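You operate a simulated robot arm through the tools that you are given. There is no shell and no other tool.

You are at the controls of a simulated robot arm. One attempt, no reset.

TASK
End the low base's burn-in: switch off, unplug both leads and file the white log card by its hours.
Fine: breaker off before a plug is pulled; pedal plug in its holder, mains plug laid on the desk bench.

It is judged by the outcome, as a careful person would: the job done as asked, and still so three seconds after it is handed in. It fails if anything else is knocked over, pushed out of place, dropped, spilled or broken.

THE ROBOT
A 6-joint arm with a two-finger gripper, fixed in place. Base frame: the origin is on the floor under the middle of its stand, x ahead of it, y to its left, z up; the work surface is at about z = 770. Units: mm, degrees, N and s.
It reaches about 1417 mm from its shoulder. Its first joint turns from -166.0 to 166.0 degrees. Payload 3.43 kg.
The tool frame sits at the grasp point between the pads (the TCP): z along the fingers, y along the line on which they close. The tips reach 20 mm beyond it. The gripper opens to 190 mm; its body begins 248 mm behind the TCP.
Orientation is that of the tool frame in the base frame, as [roll, pitch, yaw] about the fixed x, y, z axes, in that order (R = Rz(yaw) Ry(pitch) Rx(roll)). With the fingers straight down and closing along the base's y, the tool's x points along the base's -x, its y along +y and its z along -z.

THE INTERFACE
- The arm moves only by the tool jog_arm. Its argument "increments" is a list of rows, each a list of 7 numbers: the turn, a rotation vector about the base's x, y, z in degrees, then the shift along the base's x, y, z in mm, then the finger opening in mm, from 0 to 190. In form: [[wx, wy, wz, dx, dy, dz, grip], ...]. A call has 1 to 20 rows; each row is the pose to reach, as a shift and turn from the pose commanded when the call began. A row lasts 0.2 s, in which the tool goes at most 50 mm and 8.6 degrees; a call with a longer step from one row to the next is refused whole, and so is a gripper value outside its range. A pose out of reach is approached as far as the arm can. The call stops where the force on the tool passes 90 N (or 10 N more than at its start, if that is more) or the arm is blocked; 0.2 s more then pass. Each finger travels about 153 mm/s and halts on what it meets, pressing with about 37 N; the grip force reading is that of the motor and also rises with nothing between the fingers. The clock runs only during rows and for 0.2 s after the last one: add rows that repeat a pose to give the fingers time. It gives the time, the measured TCP pose, the force on the tool (base axes), the opening and the grip force at its end, in the units of the frame above (readings bear some noise), with the torque about the TCP (base axes, N m) and any sound that the robot's microphone picked up.
- Cameras (640 x 400 px; columns grow to the right, rows downward): "scene" is fixed at [49.4, -650.4, 1520.6]; the picture's right is [0.19, -0.98, 0.00], its down [-0.92, -0.18, -0.34] and it looks along [0.34, 0.06, -0.94] (base axes); focal length 214 px, centre (320, 200). "wrist" rides on the gripper at [70, -8, -288] in the tool frame; the picture's right is [0.12, 0.99, 0.00], its down [-0.96, 0.12, -0.25] and it looks along [-0.25, 0.03, 0.97] (tool axes); focal length 261 px, centre (320, 200). There is no depth. A picture from a camera that has moved, and an enlarged one, comes with that camera's place and axes in the base frame and with its lens.
- snapshot(camera): a new picture of that camera. It takes no simulated time.
- lift_body(by): moves the trunk up (or, below 0, down) by that many mm; the arm rides with it, the base frame stays. It gives what a move gives, with no picture.
- inspect(camera, box): a new picture of the part [left, top, right, bottom] of that camera's present view, enlarged. It takes no simulated time.
- hand_in(): hands the job in; it is judged then, once.

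Nothing tells you positions but the pictures and the camera data. Unless the task says otherwise, let go and move clear before handing in.

The tools are called after ">>>" as name(argument=value, ...) on one line, values as JSON. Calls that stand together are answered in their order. jog_arm: Moves the arm, as the interface text tells. Its arguments: {"type":"object","properties":{"increments":{"type":"array","items":{"type":"array","items":{"type":"number"}}}},"required":["increments"]} The other tools are called the same way: lift_body (by) moves the trunk up or down; snapshot (camera) takes a picture; inspect (camera, box) takes an enlarged picture of a part of a camera's view; hand_in () hands the job in.

At the start:

```text
time: 0.0
tcp_pos: [550.2, -578.7, 1120.9]
tcp_rot: [-180.0, 0.1, -180.0]
ft_force: [0.3, -0.5, 0.6]
ft_torque: [-0.03, 0.01, -0.03]
grip_width: 190.2
gripper_force: 0.0
trunk travel left (down, up): [-200.0, 240.0]
```

scene: 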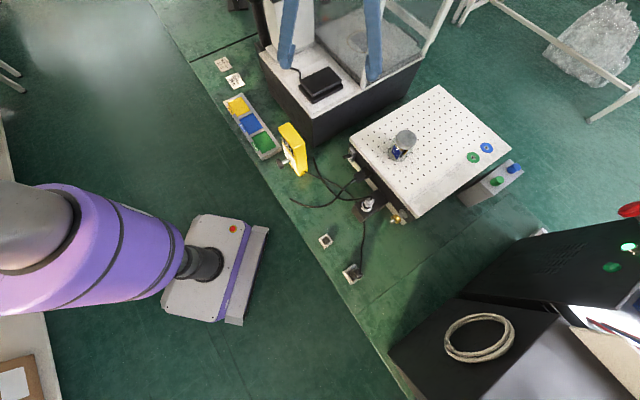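
wrist: 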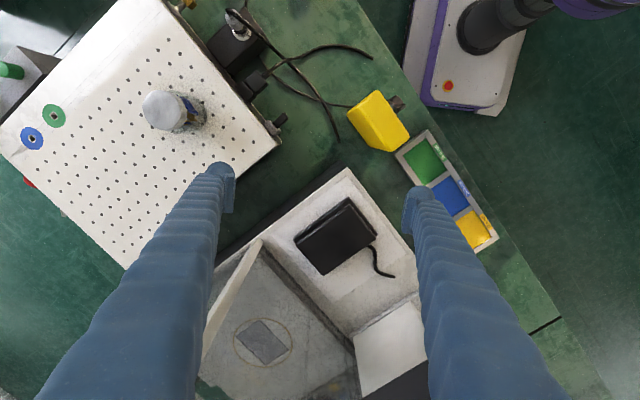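

I see a bench with a perforated board device (low base) with cables, a yellow block, a tray with coloured slots and cards. I'll take closer looks before moving.

>>> inspect(camera="scene", box=[200, 40, 360, 140])

>>> inspect(camera="scene", box=[270, 110, 430, 210])

>>> inspect(camera="scene", box=[300, 190, 460, 290])

>>> inspect(camera="scene", box=[400, 120, 560, 220])

>>> inspect(camera="wrist", box=[180, 0, 420, 150])

>>> inspect(camera="wrist", box=[340, 80, 500, 260])

```text
4.00 times, centred on (280, 90) of scene
camera zoom: at [49.4, -650.4, 1520.6], right [0.19, -0.98, 0.0], down [-0.92, -0.18, -0.34], along [0.34, 0.06, -0.94], focal length 858 px, centre (480, 640)
```

zoom: 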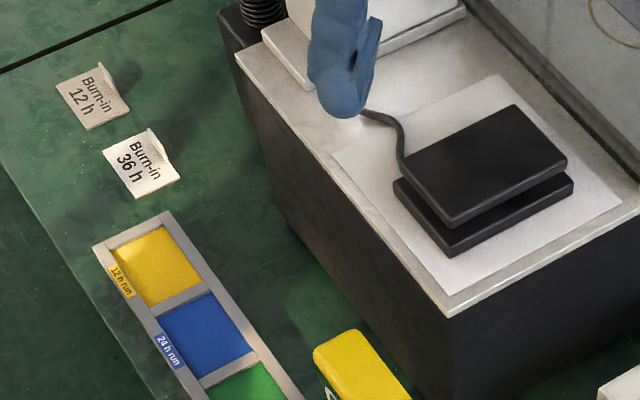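

```text
4.00 times, centred on (350, 160) of scene
camera zoom: at [49.4, -650.4, 1520.6], right [0.19, -0.98, 0.0], down [-0.92, -0.18, -0.34], along [0.34, 0.06, -0.94], focal length 858 px, centre (200, 360)
```

zoom: 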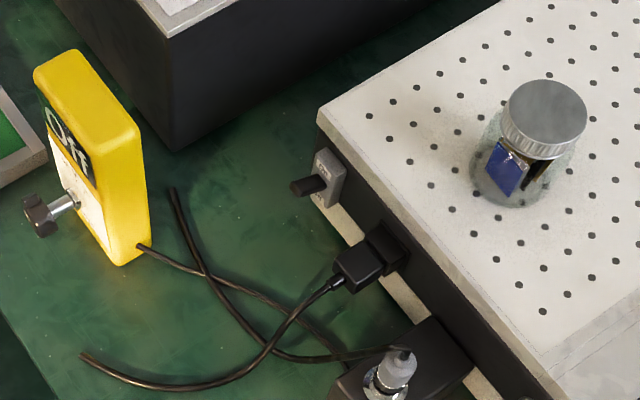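

```text
4.00 times, centred on (380, 240) of scene
camera zoom: at [49.4, -650.4, 1520.6], right [0.19, -0.98, 0.0], down [-0.92, -0.18, -0.34], along [0.34, 0.06, -0.94], focal length 858 px, centre (80, 40)
```

zoom: 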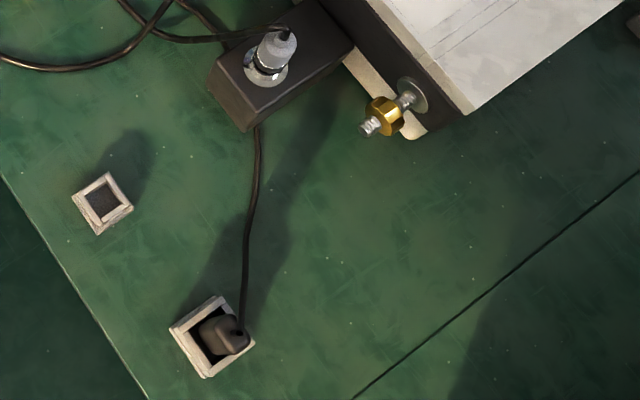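

```text
4.00 times, centred on (480, 170) of scene
camera zoom: at [49.4, -650.4, 1520.6], right [0.19, -0.98, 0.0], down [-0.92, -0.18, -0.34], along [0.34, 0.06, -0.94], focal length 858 px, centre (-320, 320)
```

zoom: 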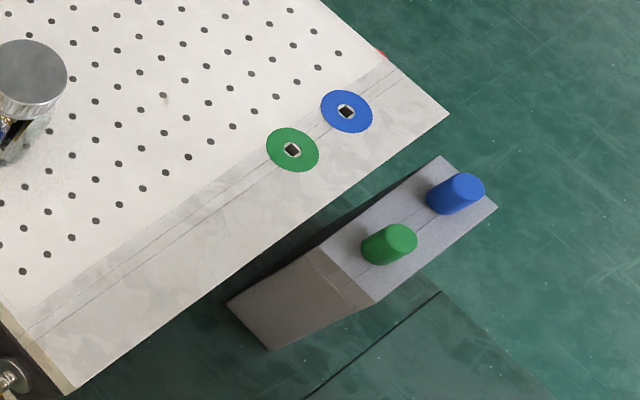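

```text
2.67 times, centred on (300, 75) of wrist
camera zoom: at [478.9, -588.1, 1408.9], right [-0.12, 0.99, 0.0], down [0.96, 0.12, 0.25], along [0.25, 0.03, -0.97], focal length 695 px, centre (373, 533)
```

zoom: 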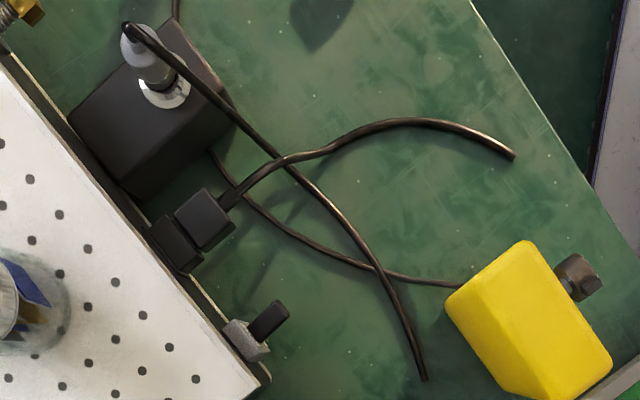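

```text
2.22 times, centred on (420, 170) of wrist
camera zoom: at [478.9, -588.1, 1408.9], right [-0.12, 0.99, 0.0], down [0.96, 0.12, 0.25], along [0.25, 0.03, -0.97], focal length 579 px, centre (98, 267)
```

zoom: 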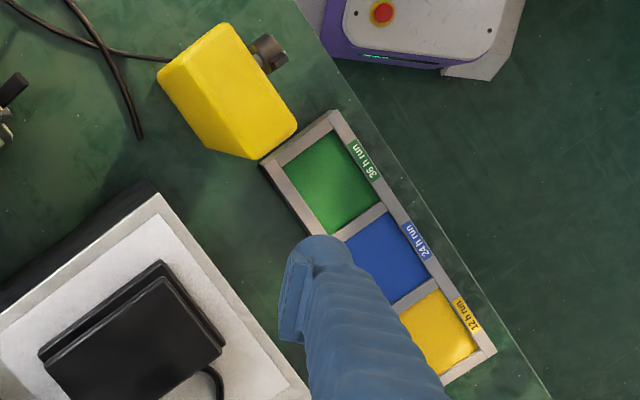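

The low base is the perforated board, with a toggle, a black plug and a round connector on its near side. Two cards lie beyond the tray. I'll zoom in further to read labels and trace the cables.

>>> inspect(camera="scene", box=[270, 115, 334, 155])

>>> inspect(camera="scene", box=[335, 140, 399, 180])

>>> inspect(camera="scene", box=[345, 180, 417, 225])

>>> inspect(camera="scene", box=[310, 225, 390, 285])

>>> inspect(camera="scene", box=[205, 50, 285, 100])

>>> inspect(camera="scene", box=[215, 85, 295, 165])

>>> inspect(camera="scene", box=[250, 0, 450, 125])

>>> inspect(camera="wrist", box=[200, 0, 300, 60])

>>> inspect(camera="wrist", box=[220, 50, 320, 150])

```text
10.00 times, centred on (302, 135) of scene
camera zoom: at [49.4, -650.4, 1520.6], right [0.19, -0.98, 0.0], down [-0.92, -0.18, -0.34], along [0.34, 0.06, -0.94], focal length 2145 px, centre (500, 850)
```

zoom: 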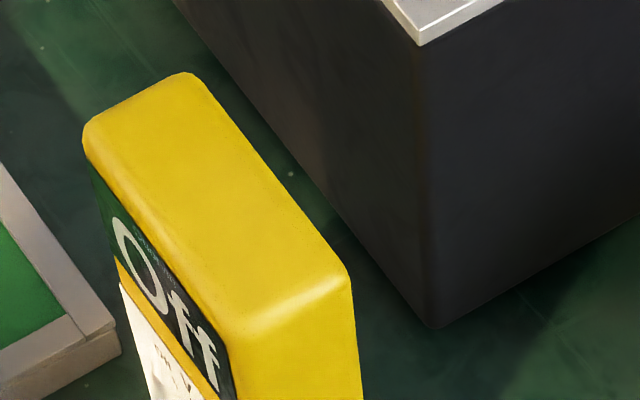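

```text
10.00 times, centred on (367, 160) of scene
camera zoom: at [49.4, -650.4, 1520.6], right [0.19, -0.98, 0.0], down [-0.92, -0.18, -0.34], along [0.34, 0.06, -0.94], focal length 2145 px, centre (-150, 600)
```

zoom: 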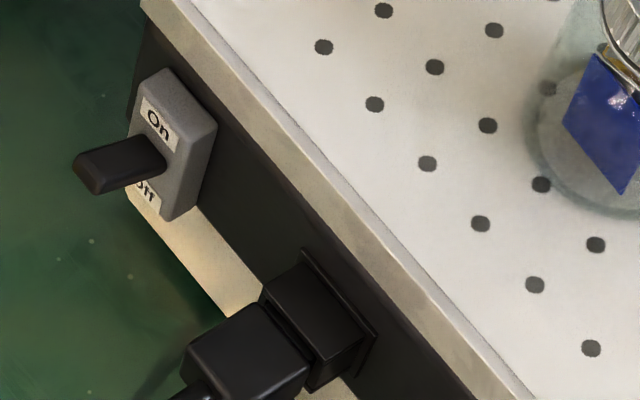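

```text
8.89 times, centred on (381, 202) of scene
camera zoom: at [49.4, -650.4, 1520.6], right [0.19, -0.98, 0.0], down [-0.92, -0.18, -0.34], along [0.34, 0.06, -0.94], focal length 1906 px, centre (-222, 178)
```

zoom: 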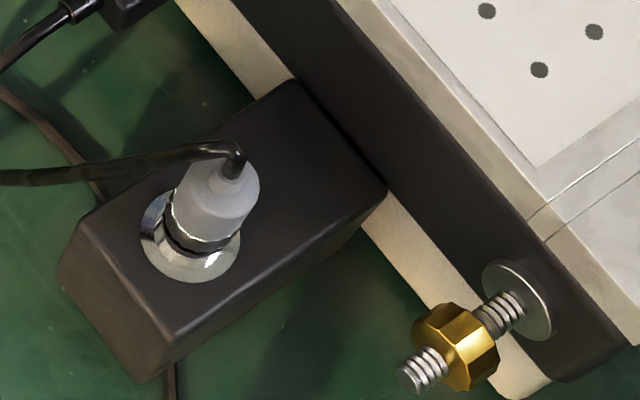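

```text
6.67 times, centred on (350, 255) of scene
camera zoom: at [49.4, -650.4, 1520.6], right [0.19, -0.98, 0.0], down [-0.92, -0.18, -0.34], along [0.34, 0.06, -0.94], focal length 1430 px, centre (120, -167)
```

zoom: 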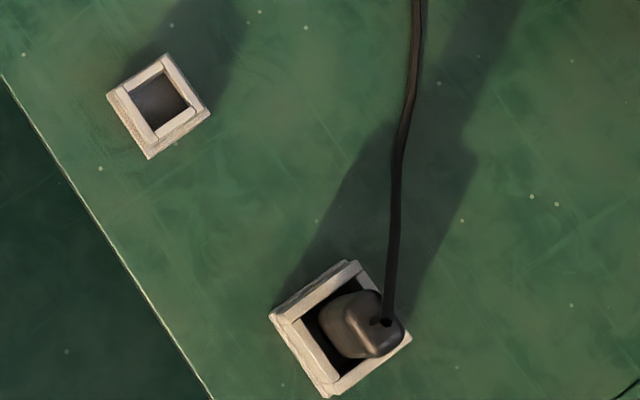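

```text
8.00 times, centred on (245, 75) of scene
camera zoom: at [49.4, -650.4, 1520.6], right [0.19, -0.98, 0.0], down [-0.92, -0.18, -0.34], along [0.34, 0.06, -0.94], focal length 1716 px, centre (920, 1200)
```

zoom: 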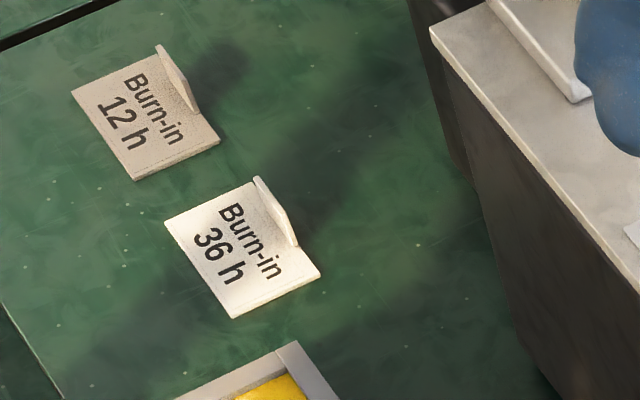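

```text
5.00 times, centred on (255, 125) of scene
camera zoom: at [49.4, -650.4, 1520.6], right [0.19, -0.98, 0.0], down [-0.92, -0.18, -0.34], along [0.34, 0.06, -0.94], focal length 1072 px, centre (645, 575)
```

zoom: 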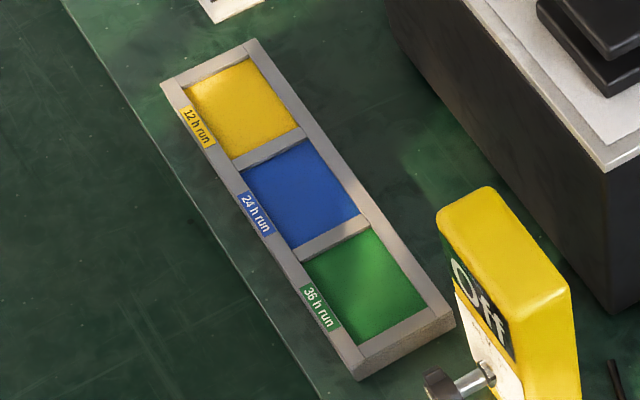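

```text
3.20 times, centred on (350, 62) of scene
camera zoom: at [49.4, -650.4, 1520.6], right [0.19, -0.98, 0.0], down [-0.92, -0.18, -0.34], along [0.34, 0.06, -0.94], focal length 686 px, centre (224, 640)
```

zoom: 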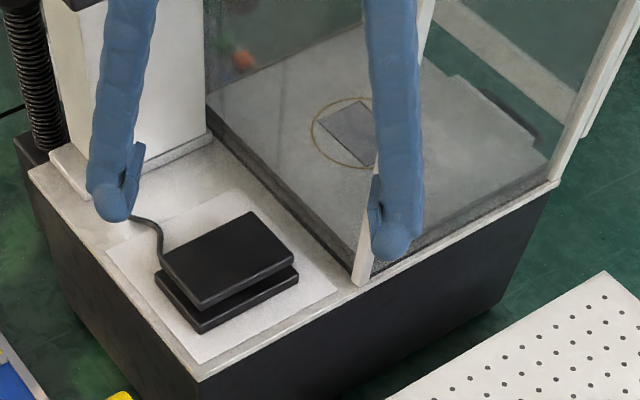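

```text
6.40 times, centred on (250, 30) of wrist
camera zoom: at [478.9, -588.1, 1408.9], right [-0.12, 0.99, 0.0], down [0.96, 0.12, 0.25], along [0.25, 0.03, -0.97], focal length 1668 px, centre (768, 1288)
```

zoom: 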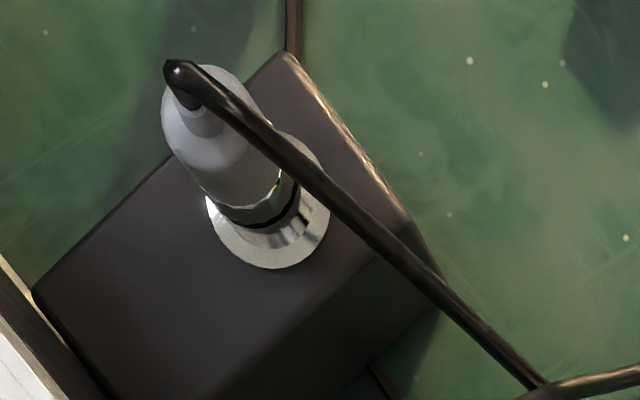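

```text
4.00 times, centred on (270, 100) of wrist
camera zoom: at [478.9, -588.1, 1408.9], right [-0.12, 0.99, 0.0], down [0.96, 0.12, 0.25], along [0.25, 0.03, -0.97], focal length 1043 px, centre (520, 600)
```

zoom: 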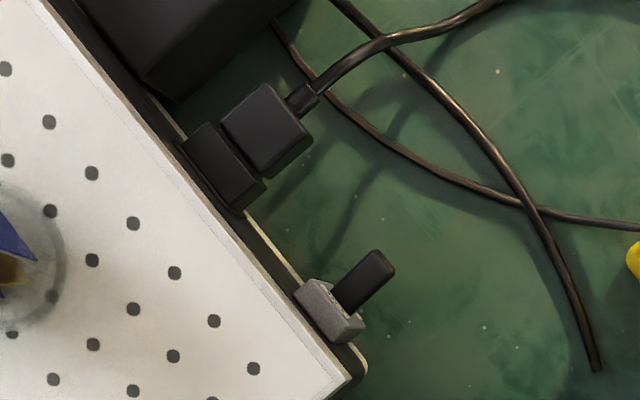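

The white card reads "36 h", so it belongs in the green 36 h slot. I'll move the camera to the robot side, turned 45° to match the bench, so I can see the base's face and the yellow box's face.

>>> jog_arm(increments=[[0, 0, -5.6, -30, -5, 0, 190], [0, 0, -11.2, -60, -10, 0, 190], [0, 0, -16.9, -90, -20, 0, 190], [0, 0, -22.5, -120, -30, 0, 190], [0, 0, -28, -150, -40, 0, 190], [0, 0, -34, -180, -50, 0, 190], [0, 0, -40, -210, -60, 0, 190], [0, 0, -45, -240, -60, 0, 190]])

```text
time: 1.8
tcp_pos: [307.9, -638.3, 1120.3]
tcp_rot: [180.0, 0.0, 134.9]
ft_force: [0.3, -0.8, 0.0]
ft_torque: [0.04, -0.06, 0.0]
grip_width: 189.9
gripper_force: 0.1
trunk travel left (down, up): [-200.0, 240.0]
```

The yaw is done. Now I tilt the tool so the camera looks into the bench from the robot side.

>>> jog_arm(increments=[[-5.3, -5.3, 0, 0, 0, -20, 190], [-10.6, -10.6, 0, 0, 0, -40, 190], [-15.9, -15.9, 0, 0, 0, -60, 190], [-21.2, -21.2, 0, 0, 0, -80, 190], [-21.2, -21.2, 0, 0, 0, -90, 190]])

>>> snapshot(camera="wrist")

>>> snapshot(camera="scene")

```text
time: 3.0
tcp_pos: [306.6, -638.7, 1028.4]
tcp_rot: [-179.9, 29.7, 135.1]
ft_force: [0.5, -1.0, 0.0]
ft_torque: [0.06, 0.07, -0.03]
grip_width: 190.1
gripper_force: 0.1
out of reach, approached as far as the arm can: row 4
trunk travel left (down, up): [-200.0, 240.0]
```

```text
taken
camera wrist: at [156.8, -501.2, 1245.0], right [0.63, 0.78, -0.06], down [0.59, -0.42, 0.69], along [0.51, -0.47, -0.72], focal length 261 px, centre (320, 200)
```

wrist: 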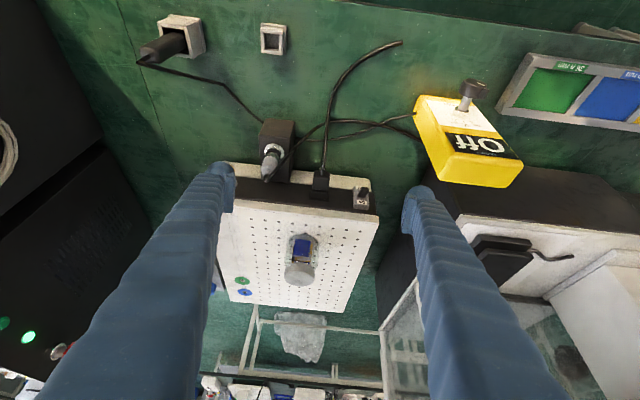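

```text
taken
```

scene: 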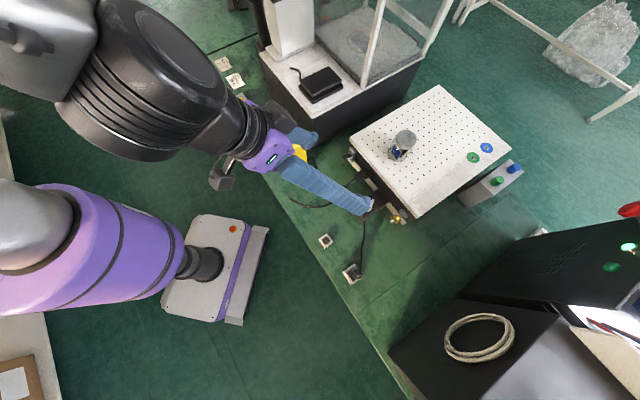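

I now have a face-on view, although the image is upside down. Zooming in on each part.

>>> inspect(camera="wrist", box=[400, 70, 530, 190])

>>> inspect(camera="wrist", box=[240, 110, 390, 220])

>>> inspect(camera="wrist", box=[120, 0, 300, 110])

>>> inspect(camera="wrist", box=[490, 30, 640, 140])

>>> inspect(camera="wrist", box=[335, 175, 385, 220])

>>> inspect(camera="wrist", box=[245, 110, 305, 190])

```text
3.33 times, centred on (465, 130) of wrist
camera zoom: at [156.8, -501.2, 1245.0], right [0.63, 0.78, -0.06], down [0.59, -0.42, 0.69], along [0.51, -0.47, -0.72], focal length 869 px, centre (-163, 433)
```

zoom: 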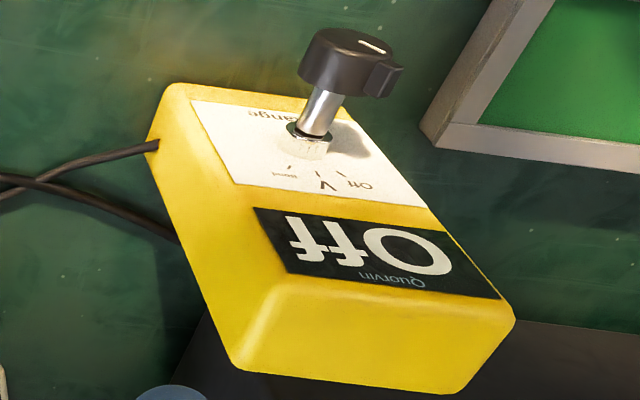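

```text
3.64 times, centred on (315, 165) of wrist
camera zoom: at [156.8, -501.2, 1245.0], right [0.63, 0.78, -0.06], down [0.59, -0.42, 0.69], along [0.51, -0.47, -0.72], focal length 948 px, centre (338, 327)
```

zoom: 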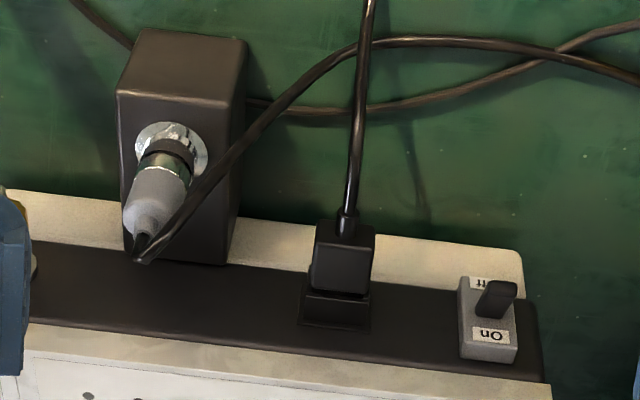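

```text
3.56 times, centred on (210, 55) of wrist
camera zoom: at [156.8, -501.2, 1245.0], right [0.63, 0.78, -0.06], down [0.59, -0.42, 0.69], along [0.51, -0.47, -0.72], focal length 927 px, centre (711, 716)
```

zoom: 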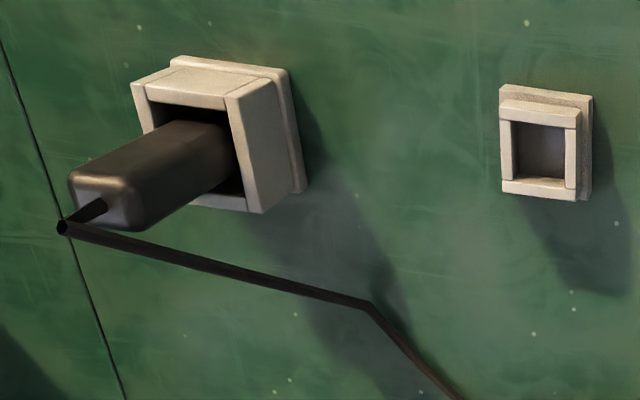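

```text
3.64 times, centred on (565, 85) of wrist
camera zoom: at [156.8, -501.2, 1245.0], right [0.63, 0.78, -0.06], down [0.59, -0.42, 0.69], along [0.51, -0.47, -0.72], focal length 948 px, centre (-571, 618)
```

zoom: 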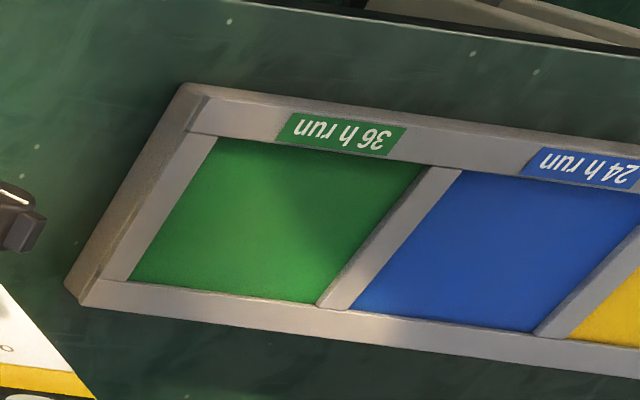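

```text
8.89 times, centred on (360, 198) of wrist
camera zoom: at [156.8, -501.2, 1245.0], right [0.63, 0.78, -0.06], down [0.59, -0.42, 0.69], along [0.51, -0.47, -0.72], focal length 2317 px, centre (-36, 222)
```

zoom: 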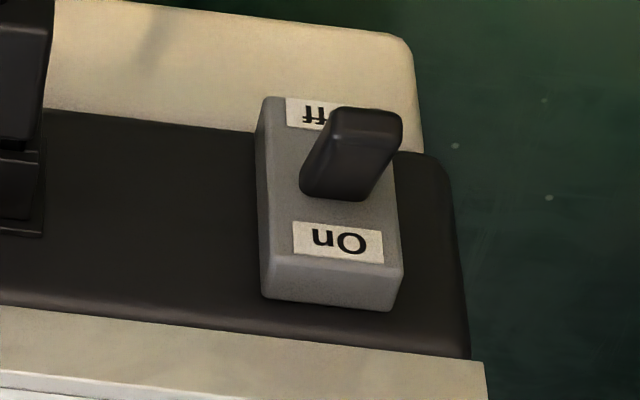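

```text
5.00 times, centred on (275, 150) of wrist
camera zoom: at [156.8, -501.2, 1245.0], right [0.63, 0.78, -0.06], down [0.59, -0.42, 0.69], along [0.51, -0.47, -0.72], focal length 1303 px, centre (545, 450)
```

zoom: 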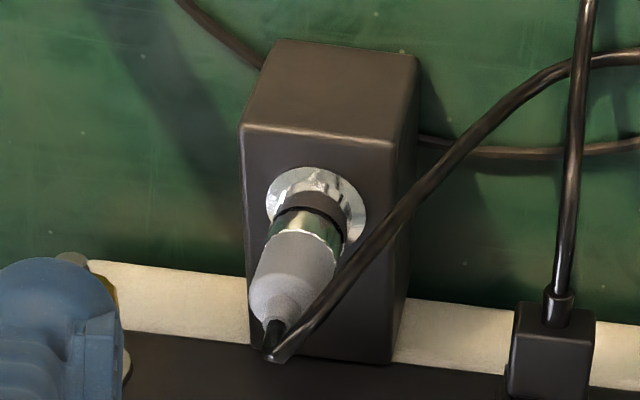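

The yellow box is a separate meter with its own parked probe, already reading "Off", so it isn't part of this job. The breaker on the base has On above and Off below. I'll zoom hard on the lever from both cameras to work out its angle.

>>> inspect(camera="wrist", box=[348, 180, 380, 200])

>>> inspect(camera="wrist", box=[344, 182, 376, 212])

>>> inspect(camera="wrist", box=[305, 160, 345, 205])

>>> inspect(camera="scene", box=[335, 140, 375, 165])

```text
16.00 times, centred on (364, 190) of wrist
camera zoom: at [156.8, -501.2, 1245.0], right [0.63, 0.78, -0.06], down [0.59, -0.42, 0.69], along [0.51, -0.47, -0.72], focal length 4170 px, centre (-384, 360)
```

zoom: 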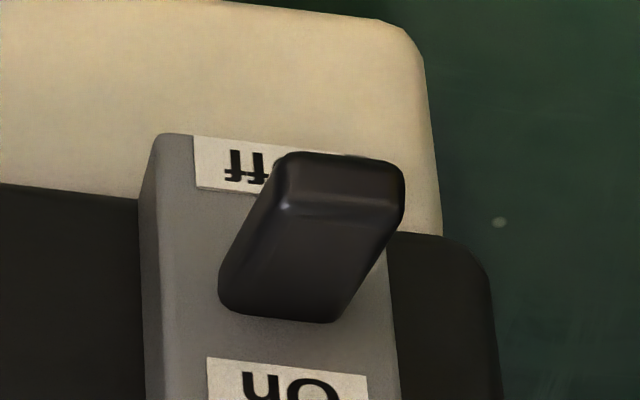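

```text
13.33 times, centred on (360, 197) of wrist
camera zoom: at [156.8, -501.2, 1245.0], right [0.63, 0.78, -0.06], down [0.59, -0.42, 0.69], along [0.51, -0.47, -0.72], focal length 3475 px, centre (-213, 240)
```

zoom: 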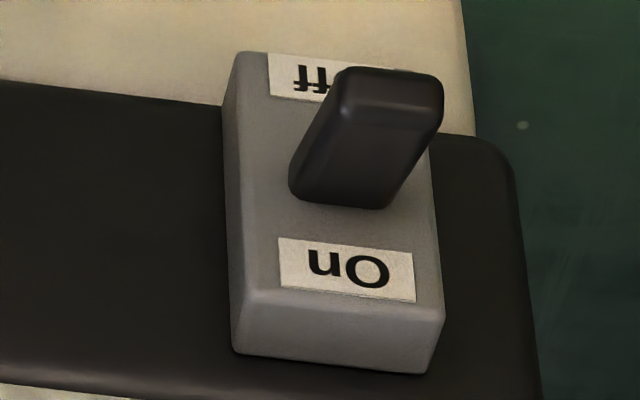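

```text
8.89 times, centred on (325, 182) of wrist
camera zoom: at [156.8, -501.2, 1245.0], right [0.63, 0.78, -0.06], down [0.59, -0.42, 0.69], along [0.51, -0.47, -0.72], focal length 2317 px, centre (276, 356)
```

zoom: 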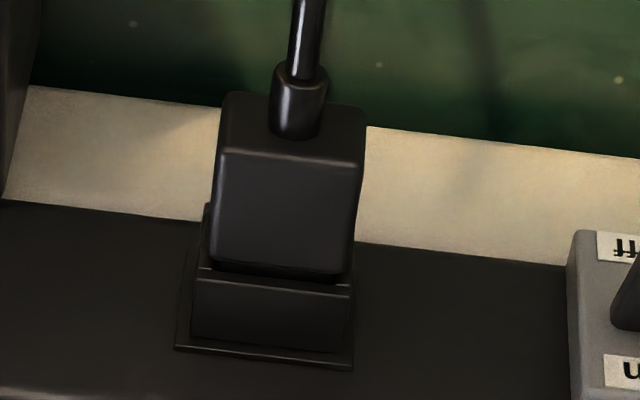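

```text
16.00 times, centred on (355, 152) of scene
camera zoom: at [49.4, -650.4, 1520.6], right [0.19, -0.98, 0.0], down [-0.92, -0.18, -0.34], along [0.34, 0.06, -0.94], focal length 3432 px, centre (-240, 960)
```

zoom: 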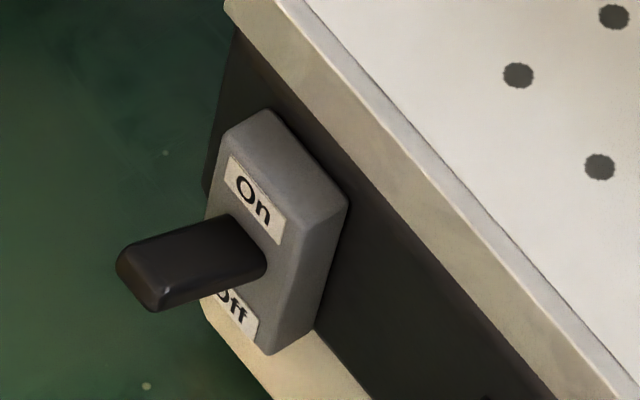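

The lever tip sits about 11 mm above its root, tilted up toward "On", so pushing it down switches off. Next I'll get exact geometry for the plugs, holder, card and slot.

>>> inspect(camera="scene", box=[340, 160, 388, 190])

>>> inspect(camera="scene", box=[350, 184, 398, 214])

>>> inspect(camera="wrist", box=[250, 115, 314, 185])

>>> inspect(camera="wrist", box=[250, 15, 298, 60])

>>> inspect(camera="scene", box=[314, 228, 338, 252])

>>> inspect(camera="scene", box=[220, 65, 252, 95])

>>> inspect(camera="scene", box=[245, 120, 293, 160])

```text
13.33 times, centred on (364, 175) of scene
camera zoom: at [49.4, -650.4, 1520.6], right [0.19, -0.98, 0.0], down [-0.92, -0.18, -0.34], along [0.34, 0.06, -0.94], focal length 2860 px, centre (-267, 533)
```

zoom: 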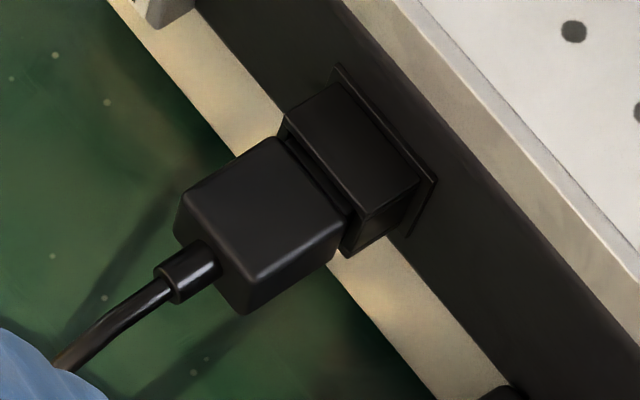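

```text
13.33 times, centred on (374, 199) of scene
camera zoom: at [49.4, -650.4, 1520.6], right [0.19, -0.98, 0.0], down [-0.92, -0.18, -0.34], along [0.34, 0.06, -0.94], focal length 2860 px, centre (-400, 213)
```

zoom: 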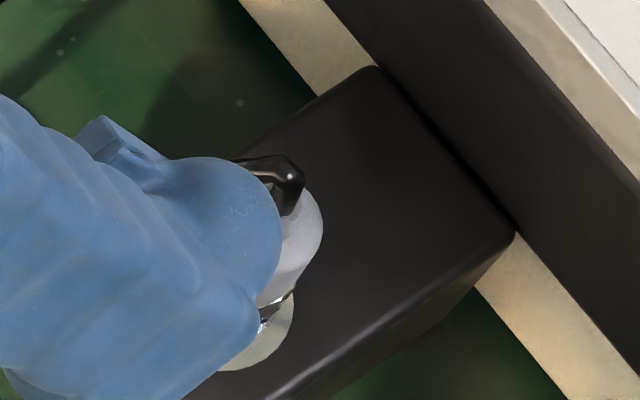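

```text
5.71 times, centred on (282, 150) of wrist
camera zoom: at [156.8, -501.2, 1245.0], right [0.63, 0.78, -0.06], down [0.59, -0.42, 0.69], along [0.51, -0.47, -0.72], focal length 1489 px, centre (537, 486)
```

zoom: 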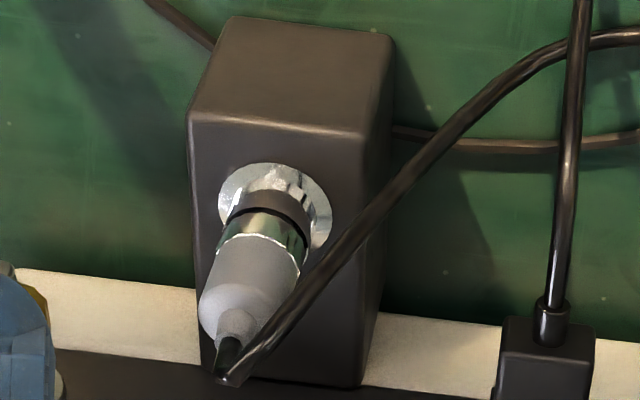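

```text
8.89 times, centred on (274, 38) of wrist
camera zoom: at [156.8, -501.2, 1245.0], right [0.63, 0.78, -0.06], down [0.59, -0.42, 0.69], along [0.51, -0.47, -0.72], focal length 2317 px, centre (729, 1644)
```

zoom: 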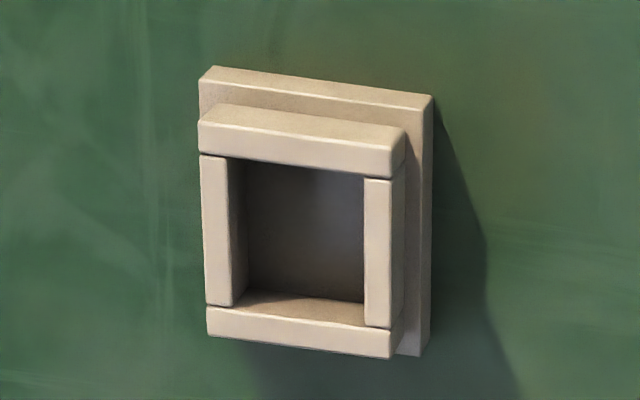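

```text
16.00 times, centred on (326, 240) of scene
camera zoom: at [49.4, -650.4, 1520.6], right [0.19, -0.98, 0.0], down [-0.92, -0.18, -0.34], along [0.34, 0.06, -0.94], focal length 3432 px, centre (224, -440)
```

zoom: 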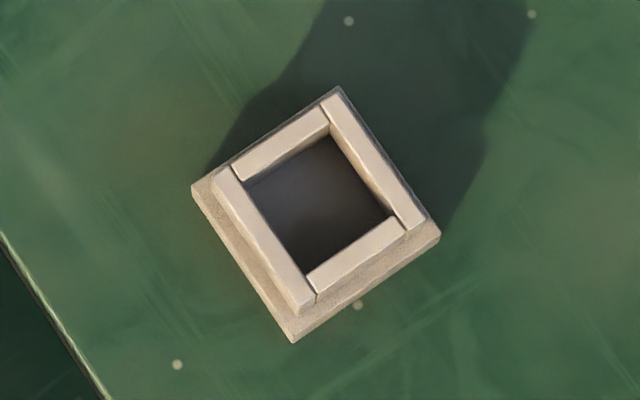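

```text
13.33 times, centred on (236, 80) of scene
camera zoom: at [49.4, -650.4, 1520.6], right [0.19, -0.98, 0.0], down [-0.92, -0.18, -0.34], along [0.34, 0.06, -0.94], focal length 2860 px, centre (1440, 1800)
```

zoom: 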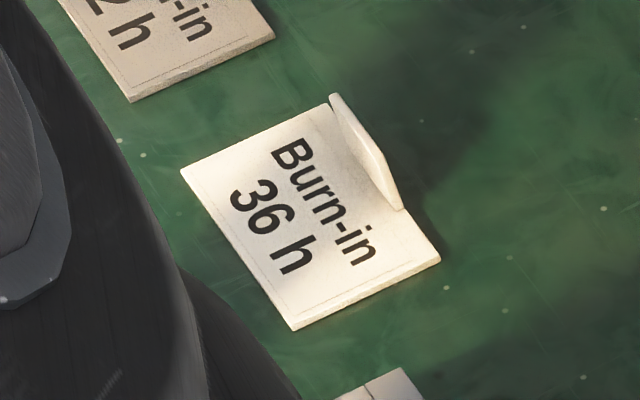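

```text
10.00 times, centred on (269, 140) of scene
camera zoom: at [49.4, -650.4, 1520.6], right [0.19, -0.98, 0.0], down [-0.92, -0.18, -0.34], along [0.34, 0.06, -0.94], focal length 2145 px, centre (830, 800)
```

zoom: 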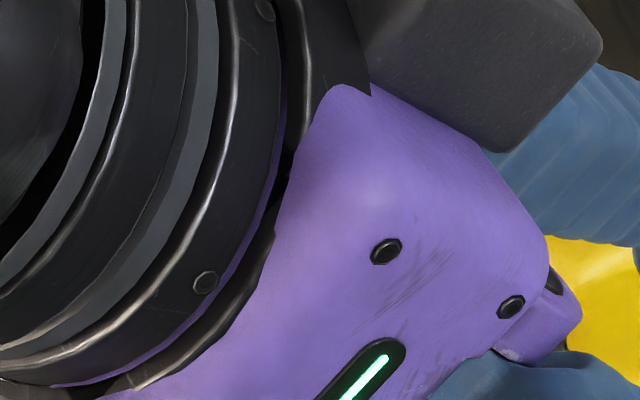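

The geometry looks consistent: the plug body is about 28 mm wide at (395,-721,852), and the pedal plug is vertical at (302,-763) from z 823 to 915. I need the finger shape next, so I'll inspect the gripper from the scene camera and the wrist camera.

>>> inspect(camera="scene", box=[240, 110, 400, 230])

>>> inspect(camera="wrist", box=[180, 140, 300, 260])

>>> inspect(camera="wrist", box=[380, 160, 500, 280])

```text
3.33 times, centred on (320, 170) of scene
camera zoom: at [49.4, -650.4, 1520.6], right [0.19, -0.98, 0.0], down [-0.92, -0.18, -0.34], along [0.34, 0.06, -0.94], focal length 715 px, centre (320, 300)
```

zoom: 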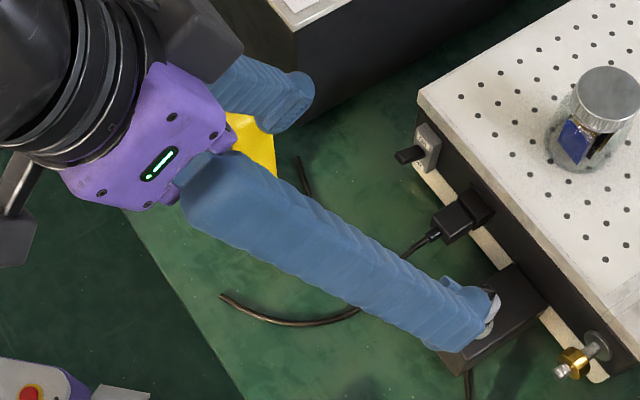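

```text
3.33 times, centred on (240, 200) of wrist
camera zoom: at [156.8, -501.2, 1245.0], right [0.63, 0.78, -0.06], down [0.59, -0.42, 0.69], along [0.51, -0.47, -0.72], focal length 869 px, centre (587, 200)
```

zoom: 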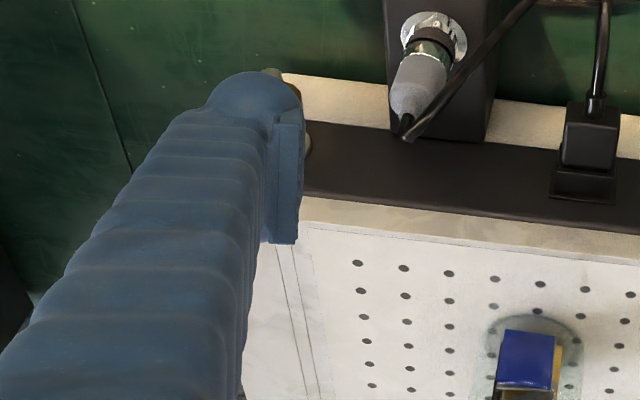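

```text
3.33 times, centred on (440, 220) of wrist
camera zoom: at [156.8, -501.2, 1245.0], right [0.63, 0.78, -0.06], down [0.59, -0.42, 0.69], along [0.51, -0.47, -0.72], focal length 869 px, centre (-80, 133)
```

zoom: 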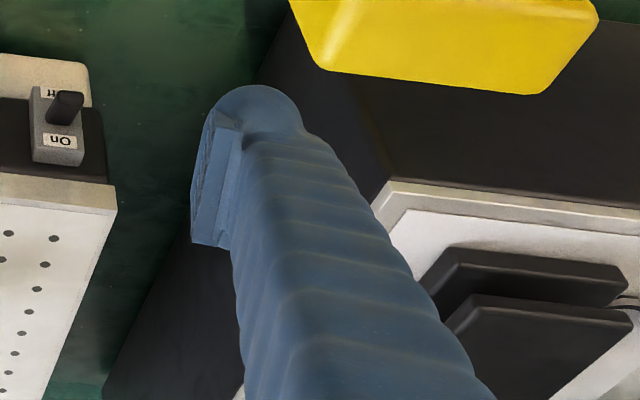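

The fingers are about 33 mm thick with inner pads. I'll straighten the tool, close the gripper and move above the breaker lever, clear of the tall yellow meter.

>>> jog_arm(increments=[[5.3, 5.3, 0, 0, 0, 20, 150], [10.6, 10.6, 0, 0, 0, 40, 100], [15.9, 15.9, 0, 0, 0, 60, 50], [21.2, 21.2, 0, 0, 0, 70, 0], [21.2, 21.2, 0, 30, 0, 70, 0], [21.2, 21.2, 0, 70, 0, 70, 0], [21.2, 21.2, 0, 110, 0, 60, 0], [21.2, 21.2, 0, 152, -3, 40, 0], [21.2, 21.2, 0, 152, -3, 0, 0], [21.2, 21.2, 0, 152, -3, -30, 0], [21.2, 21.2, 0, 152, -3, -50, 0]])

>>> snapshot(camera="wrist")

>>> inspect(camera="scene", box=[300, 110, 400, 200])

```text
time: 5.4
tcp_pos: [462.3, -641.7, 982.8]
tcp_rot: [-179.9, -0.1, 135.0]
ft_force: [1.0, -0.6, 0.0]
ft_torque: [0.0, 0.05, 0.03]
grip_width: 0.1
gripper_force: 34.0
out of reach, approached as far as the arm can: row 1
trunk travel left (down, up): [-200.0, 240.0]
```

```text
taken
camera wrist: at [405.6, -599.9, 1270.1], right [0.62, 0.79, 0.0], down [0.76, -0.6, 0.25], along [0.19, -0.15, -0.97], focal length 261 px, centre (320, 200)
```

wrist: 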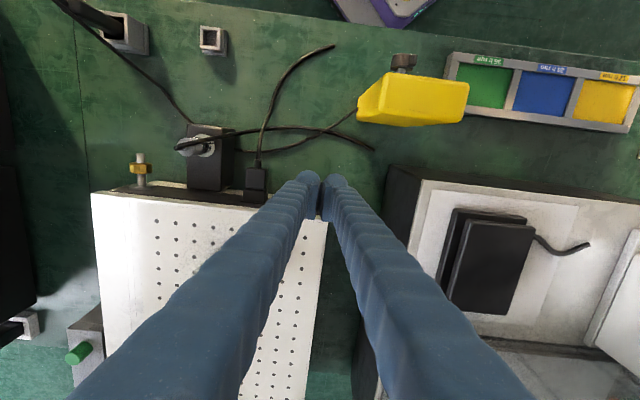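

```text
4.44 times, centred on (350, 155) of scene
camera zoom: at [49.4, -650.4, 1520.6], right [0.19, -0.98, 0.0], down [-0.92, -0.18, -0.34], along [0.34, 0.06, -0.94], focal length 953 px, centre (187, 400)
```

zoom: 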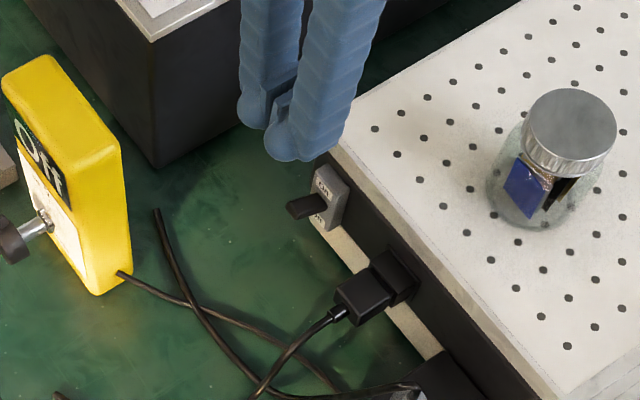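

The fingertips are above the lever, lined up as planned. Descending to just above it.

>>> jog_arm(increments=[[0, 0, 0, 3, -3, -30, 0], [0, 0, 0, 3, -3, -55, 0], [0, 0, 0, 3, -3, -75, 0], [0, 0, 0, 3, -3, -83, 0]])

>>> inspect(camera="scene", box=[320, 120, 380, 180])

>>> inspect(camera="wrist", box=[270, 130, 370, 230])

```text
time: 6.4
tcp_pos: [464.1, -644.6, 897.5]
tcp_rot: [-179.9, -0.1, 135.0]
ft_force: [0.2, 0.4, 0.0]
ft_torque: [0.0, 0.0, -0.03]
grip_width: 0.0
gripper_force: 34.4
trunk travel left (down, up): [-200.0, 240.0]
```

```text
6.67 times, centred on (350, 150) of scene
camera zoom: at [49.4, -650.4, 1520.6], right [0.19, -0.98, 0.0], down [-0.92, -0.18, -0.34], along [0.34, 0.06, -0.94], focal length 1430 px, centre (120, 533)
```

zoom: 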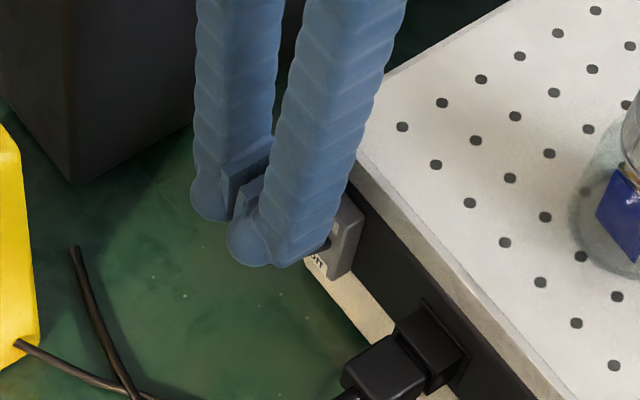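

```text
4.00 times, centred on (320, 180) of wrist
camera zoom: at [408.5, -600.9, 1186.3], right [0.62, 0.79, 0.0], down [0.76, -0.6, 0.25], along [0.19, -0.15, -0.97], focal length 1043 px, centre (320, 280)
```

zoom: 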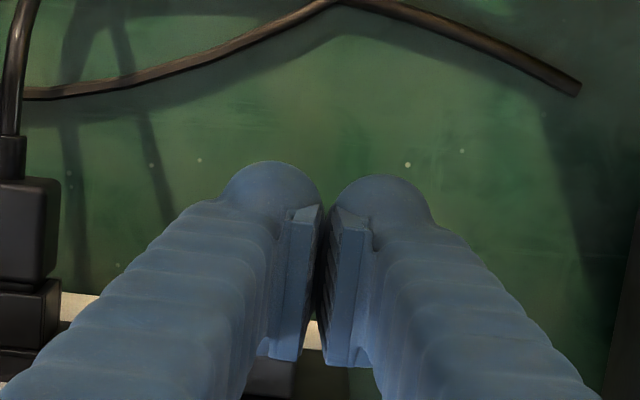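

The tips are right over the lever. Pushing down in small steps while watching the force.

>>> jog_arm(increments=[[0, 0, 0, 0, 0, -4, 0], [0, 0, 0, 0, 0, -8, 0], [0, 0, 0, 0, 0, -12, 0], [0, 0, 0, 0, 0, -15, 0]])

```text
time: 7.4
tcp_pos: [463.8, -644.7, 881.2]
tcp_rot: [-180.0, 0.0, 135.0]
ft_force: [-0.5, -0.8, -0.7]
ft_torque: [-0.02, 0.02, -0.02]
grip_width: 0.2
gripper_force: 34.6
trunk travel left (down, up): [-200.0, 240.0]
```

>>> inspect(camera="scene", box=[325, 130, 375, 170])

>>> jog_arm(increments=[[0, 0, 0, 0, 0, -3, 0], [0, 0, 0, 0, 0, -6, 0], [0, 0, 0, 0, 0, -9, 0]])

>>> inspect(camera="scene", box=[325, 130, 375, 170])

```text
10.00 times, centred on (350, 150) of scene
camera zoom: at [49.4, -650.4, 1520.6], right [0.19, -0.98, 0.0], down [-0.92, -0.18, -0.34], along [0.34, 0.06, -0.94], focal length 2145 px, centre (20, 700)
```

zoom: 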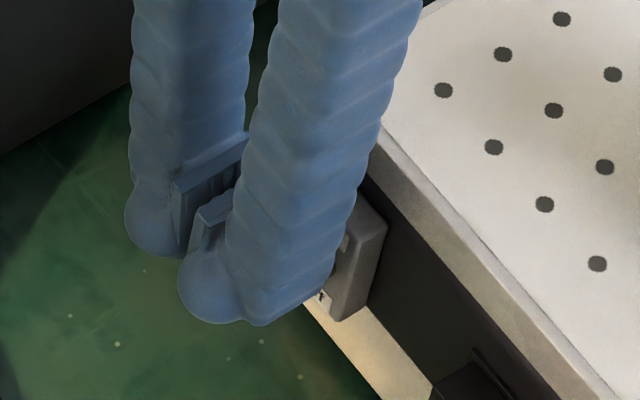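

```text
time: 8.2
tcp_pos: [465.3, -644.9, 874.5]
tcp_rot: [-180.0, -0.1, 135.0]
ft_force: [0.5, 0.4, 0.1]
ft_torque: [0.03, -0.01, 0.02]
grip_width: 0.0
gripper_force: 34.2
trunk travel left (down, up): [-200.0, 240.0]
```

```text
10.00 times, centred on (350, 150) of scene
camera zoom: at [49.4, -650.4, 1520.6], right [0.19, -0.98, 0.0], down [-0.92, -0.18, -0.34], along [0.34, 0.06, -0.94], focal length 2145 px, centre (20, 700)
```

zoom: 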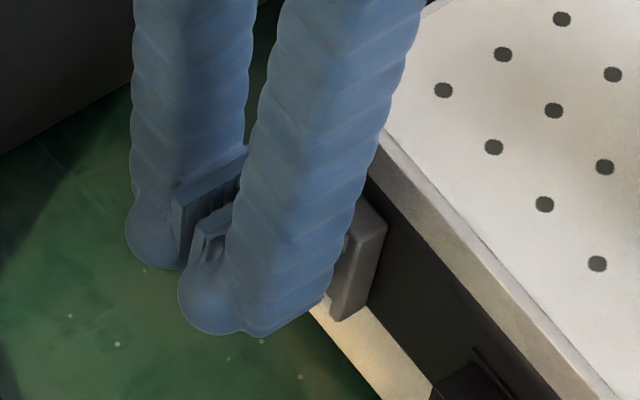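

There's no force reading yet. I'll keep going a few more millimetres, carefully.

>>> jog_arm(increments=[[0, 0, 0, 0, 0, -3, 0], [0, 0, 0, 0, 0, -6, 0], [0, 0, 0, 0, 0, -8, 0]])

>>> inspect(camera="scene", box=[325, 130, 375, 170])

```text
time: 9.0
tcp_pos: [462.7, -644.2, 865.9]
tcp_rot: [-180.0, -0.1, 135.0]
ft_force: [-0.2, 0.8, 1.7]
ft_torque: [-0.05, -0.02, 0.0]
grip_width: 0.0
gripper_force: 34.8
trunk travel left (down, up): [-200.0, 240.0]
```

```text
10.00 times, centred on (350, 150) of scene
camera zoom: at [49.4, -650.4, 1520.6], right [0.19, -0.98, 0.0], down [-0.92, -0.18, -0.34], along [0.34, 0.06, -0.94], focal length 2145 px, centre (20, 700)
```

zoom: 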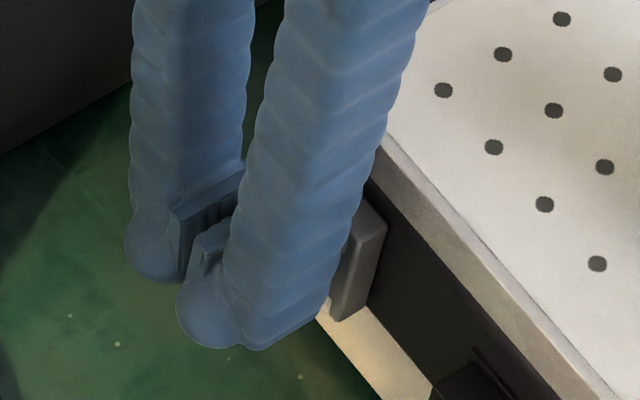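

>>> jog_arm(increments=[[0, 0, 0, 0, 0, -2, 0], [0, 0, 0, 0, 0, -4, 0], [0, 0, 0, 0, 0, -6, 0]])

>>> inspect(camera="scene", box=[325, 130, 375, 170])

```text
time: 9.8
tcp_pos: [464.7, -645.7, 865.2]
tcp_rot: [-179.9, 0.4, 135.0]
ft_force: [-1.7, 3.7, 52.1]
ft_torque: [-0.95, -0.2, -0.06]
grip_width: 0.1
gripper_force: 34.7
trunk travel left (down, up): [-200.0, 240.0]
```

```text
10.00 times, centred on (350, 150) of scene
camera zoom: at [49.4, -650.4, 1520.6], right [0.19, -0.98, 0.0], down [-0.92, -0.18, -0.34], along [0.34, 0.06, -0.94], focal length 2145 px, centre (20, 700)
```

zoom: 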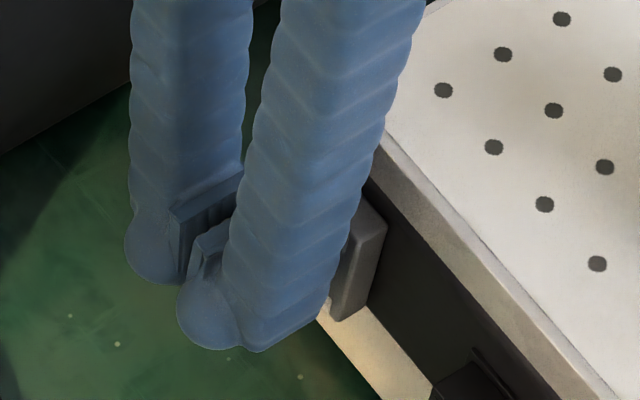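

A firm stop at about 52 N suggests the lever reached its lower limit. I'll lift off and check it.

>>> jog_arm(increments=[[0, 0, 0, -2, 2, 15, 0], [0, 0, 0, -2, 2, 50, 0], [0, 0, 0, -10, 10, 95, 0], [0, 0, 0, -30, 30, 140, 0], [0, 0, 0, -50, 60, 160, 0], [0, 0, 0, -70, 70, 160, 0]])

>>> inspect(camera="scene", box=[335, 140, 375, 165])

>>> snapshot(camera="wrist")

```text
refused: row 4 steps farther than a row can; nothing moved
```

```text
16.00 times, centred on (355, 152) of scene
camera zoom: at [49.4, -650.4, 1520.6], right [0.19, -0.98, 0.0], down [-0.92, -0.18, -0.34], along [0.34, 0.06, -0.94], focal length 3432 px, centre (-240, 960)
```

zoom: 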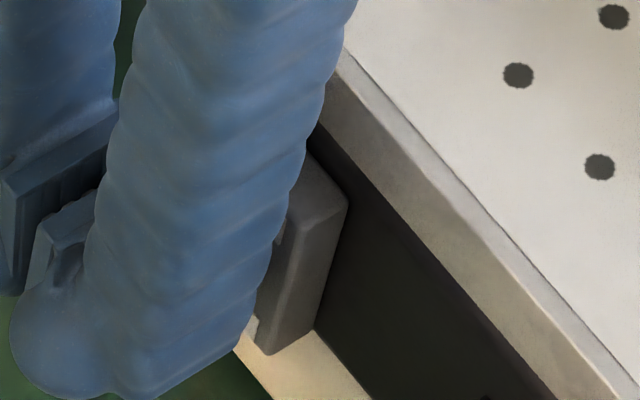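

```text
taken
camera wrist: at [406.6, -600.7, 1153.5], right [0.62, 0.79, 0.0], down [0.76, -0.6, 0.25], along [0.2, -0.16, -0.97], focal length 261 px, centre (320, 200)
```

wrist: 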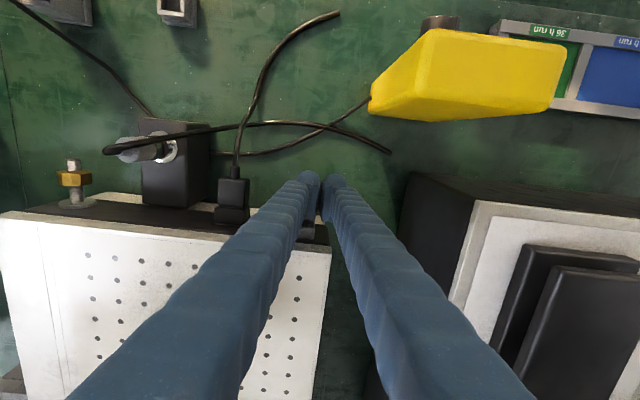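

That call was refused because one step was too long. Lifting with smaller steps.

>>> jog_arm(increments=[[0, 0, 0, -1, 1, 15, 0], [0, 0, 0, -1, 1, 50, 0], [0, 0, 0, -5, 5, 90, 0], [0, 0, 0, -25, 15, 130, 0], [0, 0, 0, -50, 25, 155, 0], [0, 0, 0, -80, 25, 165, 0], [0, 0, 0, -110, 20, 165, 0]])

>>> inspect(camera="scene", box=[335, 140, 375, 165])

>>> snapshot(camera="wrist")

```text
time: 11.4
tcp_pos: [353.8, -624.0, 1024.5]
tcp_rot: [-180.0, 0.0, 134.9]
ft_force: [0.2, 0.0, 0.1]
ft_torque: [-0.01, 0.0, 0.0]
grip_width: 0.1
gripper_force: 34.5
trunk travel left (down, up): [-200.0, 240.0]
```

```text
16.00 times, centred on (355, 152) of scene
camera zoom: at [49.4, -650.4, 1520.6], right [0.19, -0.98, 0.0], down [-0.92, -0.18, -0.34], along [0.34, 0.06, -0.94], focal length 3432 px, centre (-240, 960)
```

zoom: 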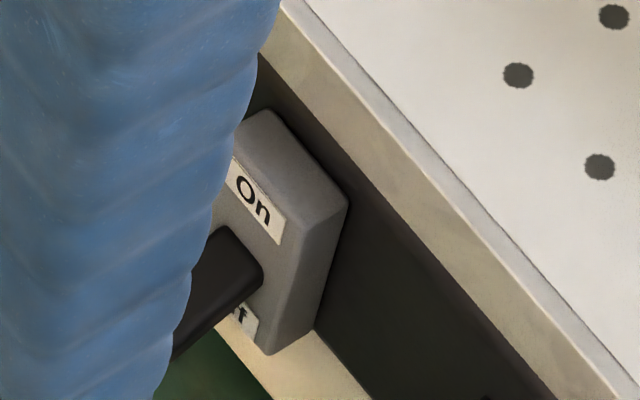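

```text
taken
camera wrist: at [297.7, -582.1, 1313.9], right [0.62, 0.79, 0.0], down [0.76, -0.6, 0.25], along [0.19, -0.15, -0.97], focal length 261 px, centre (320, 200)
```

wrist: 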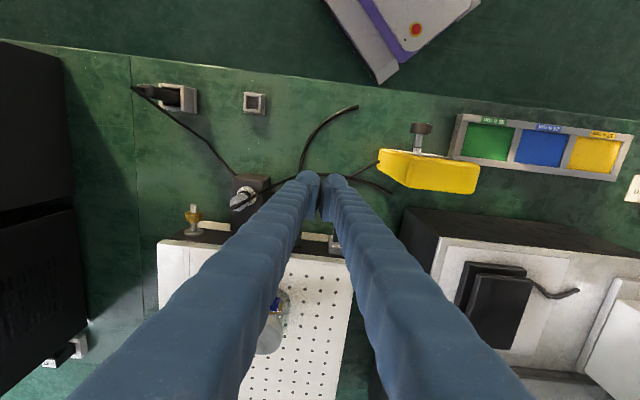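

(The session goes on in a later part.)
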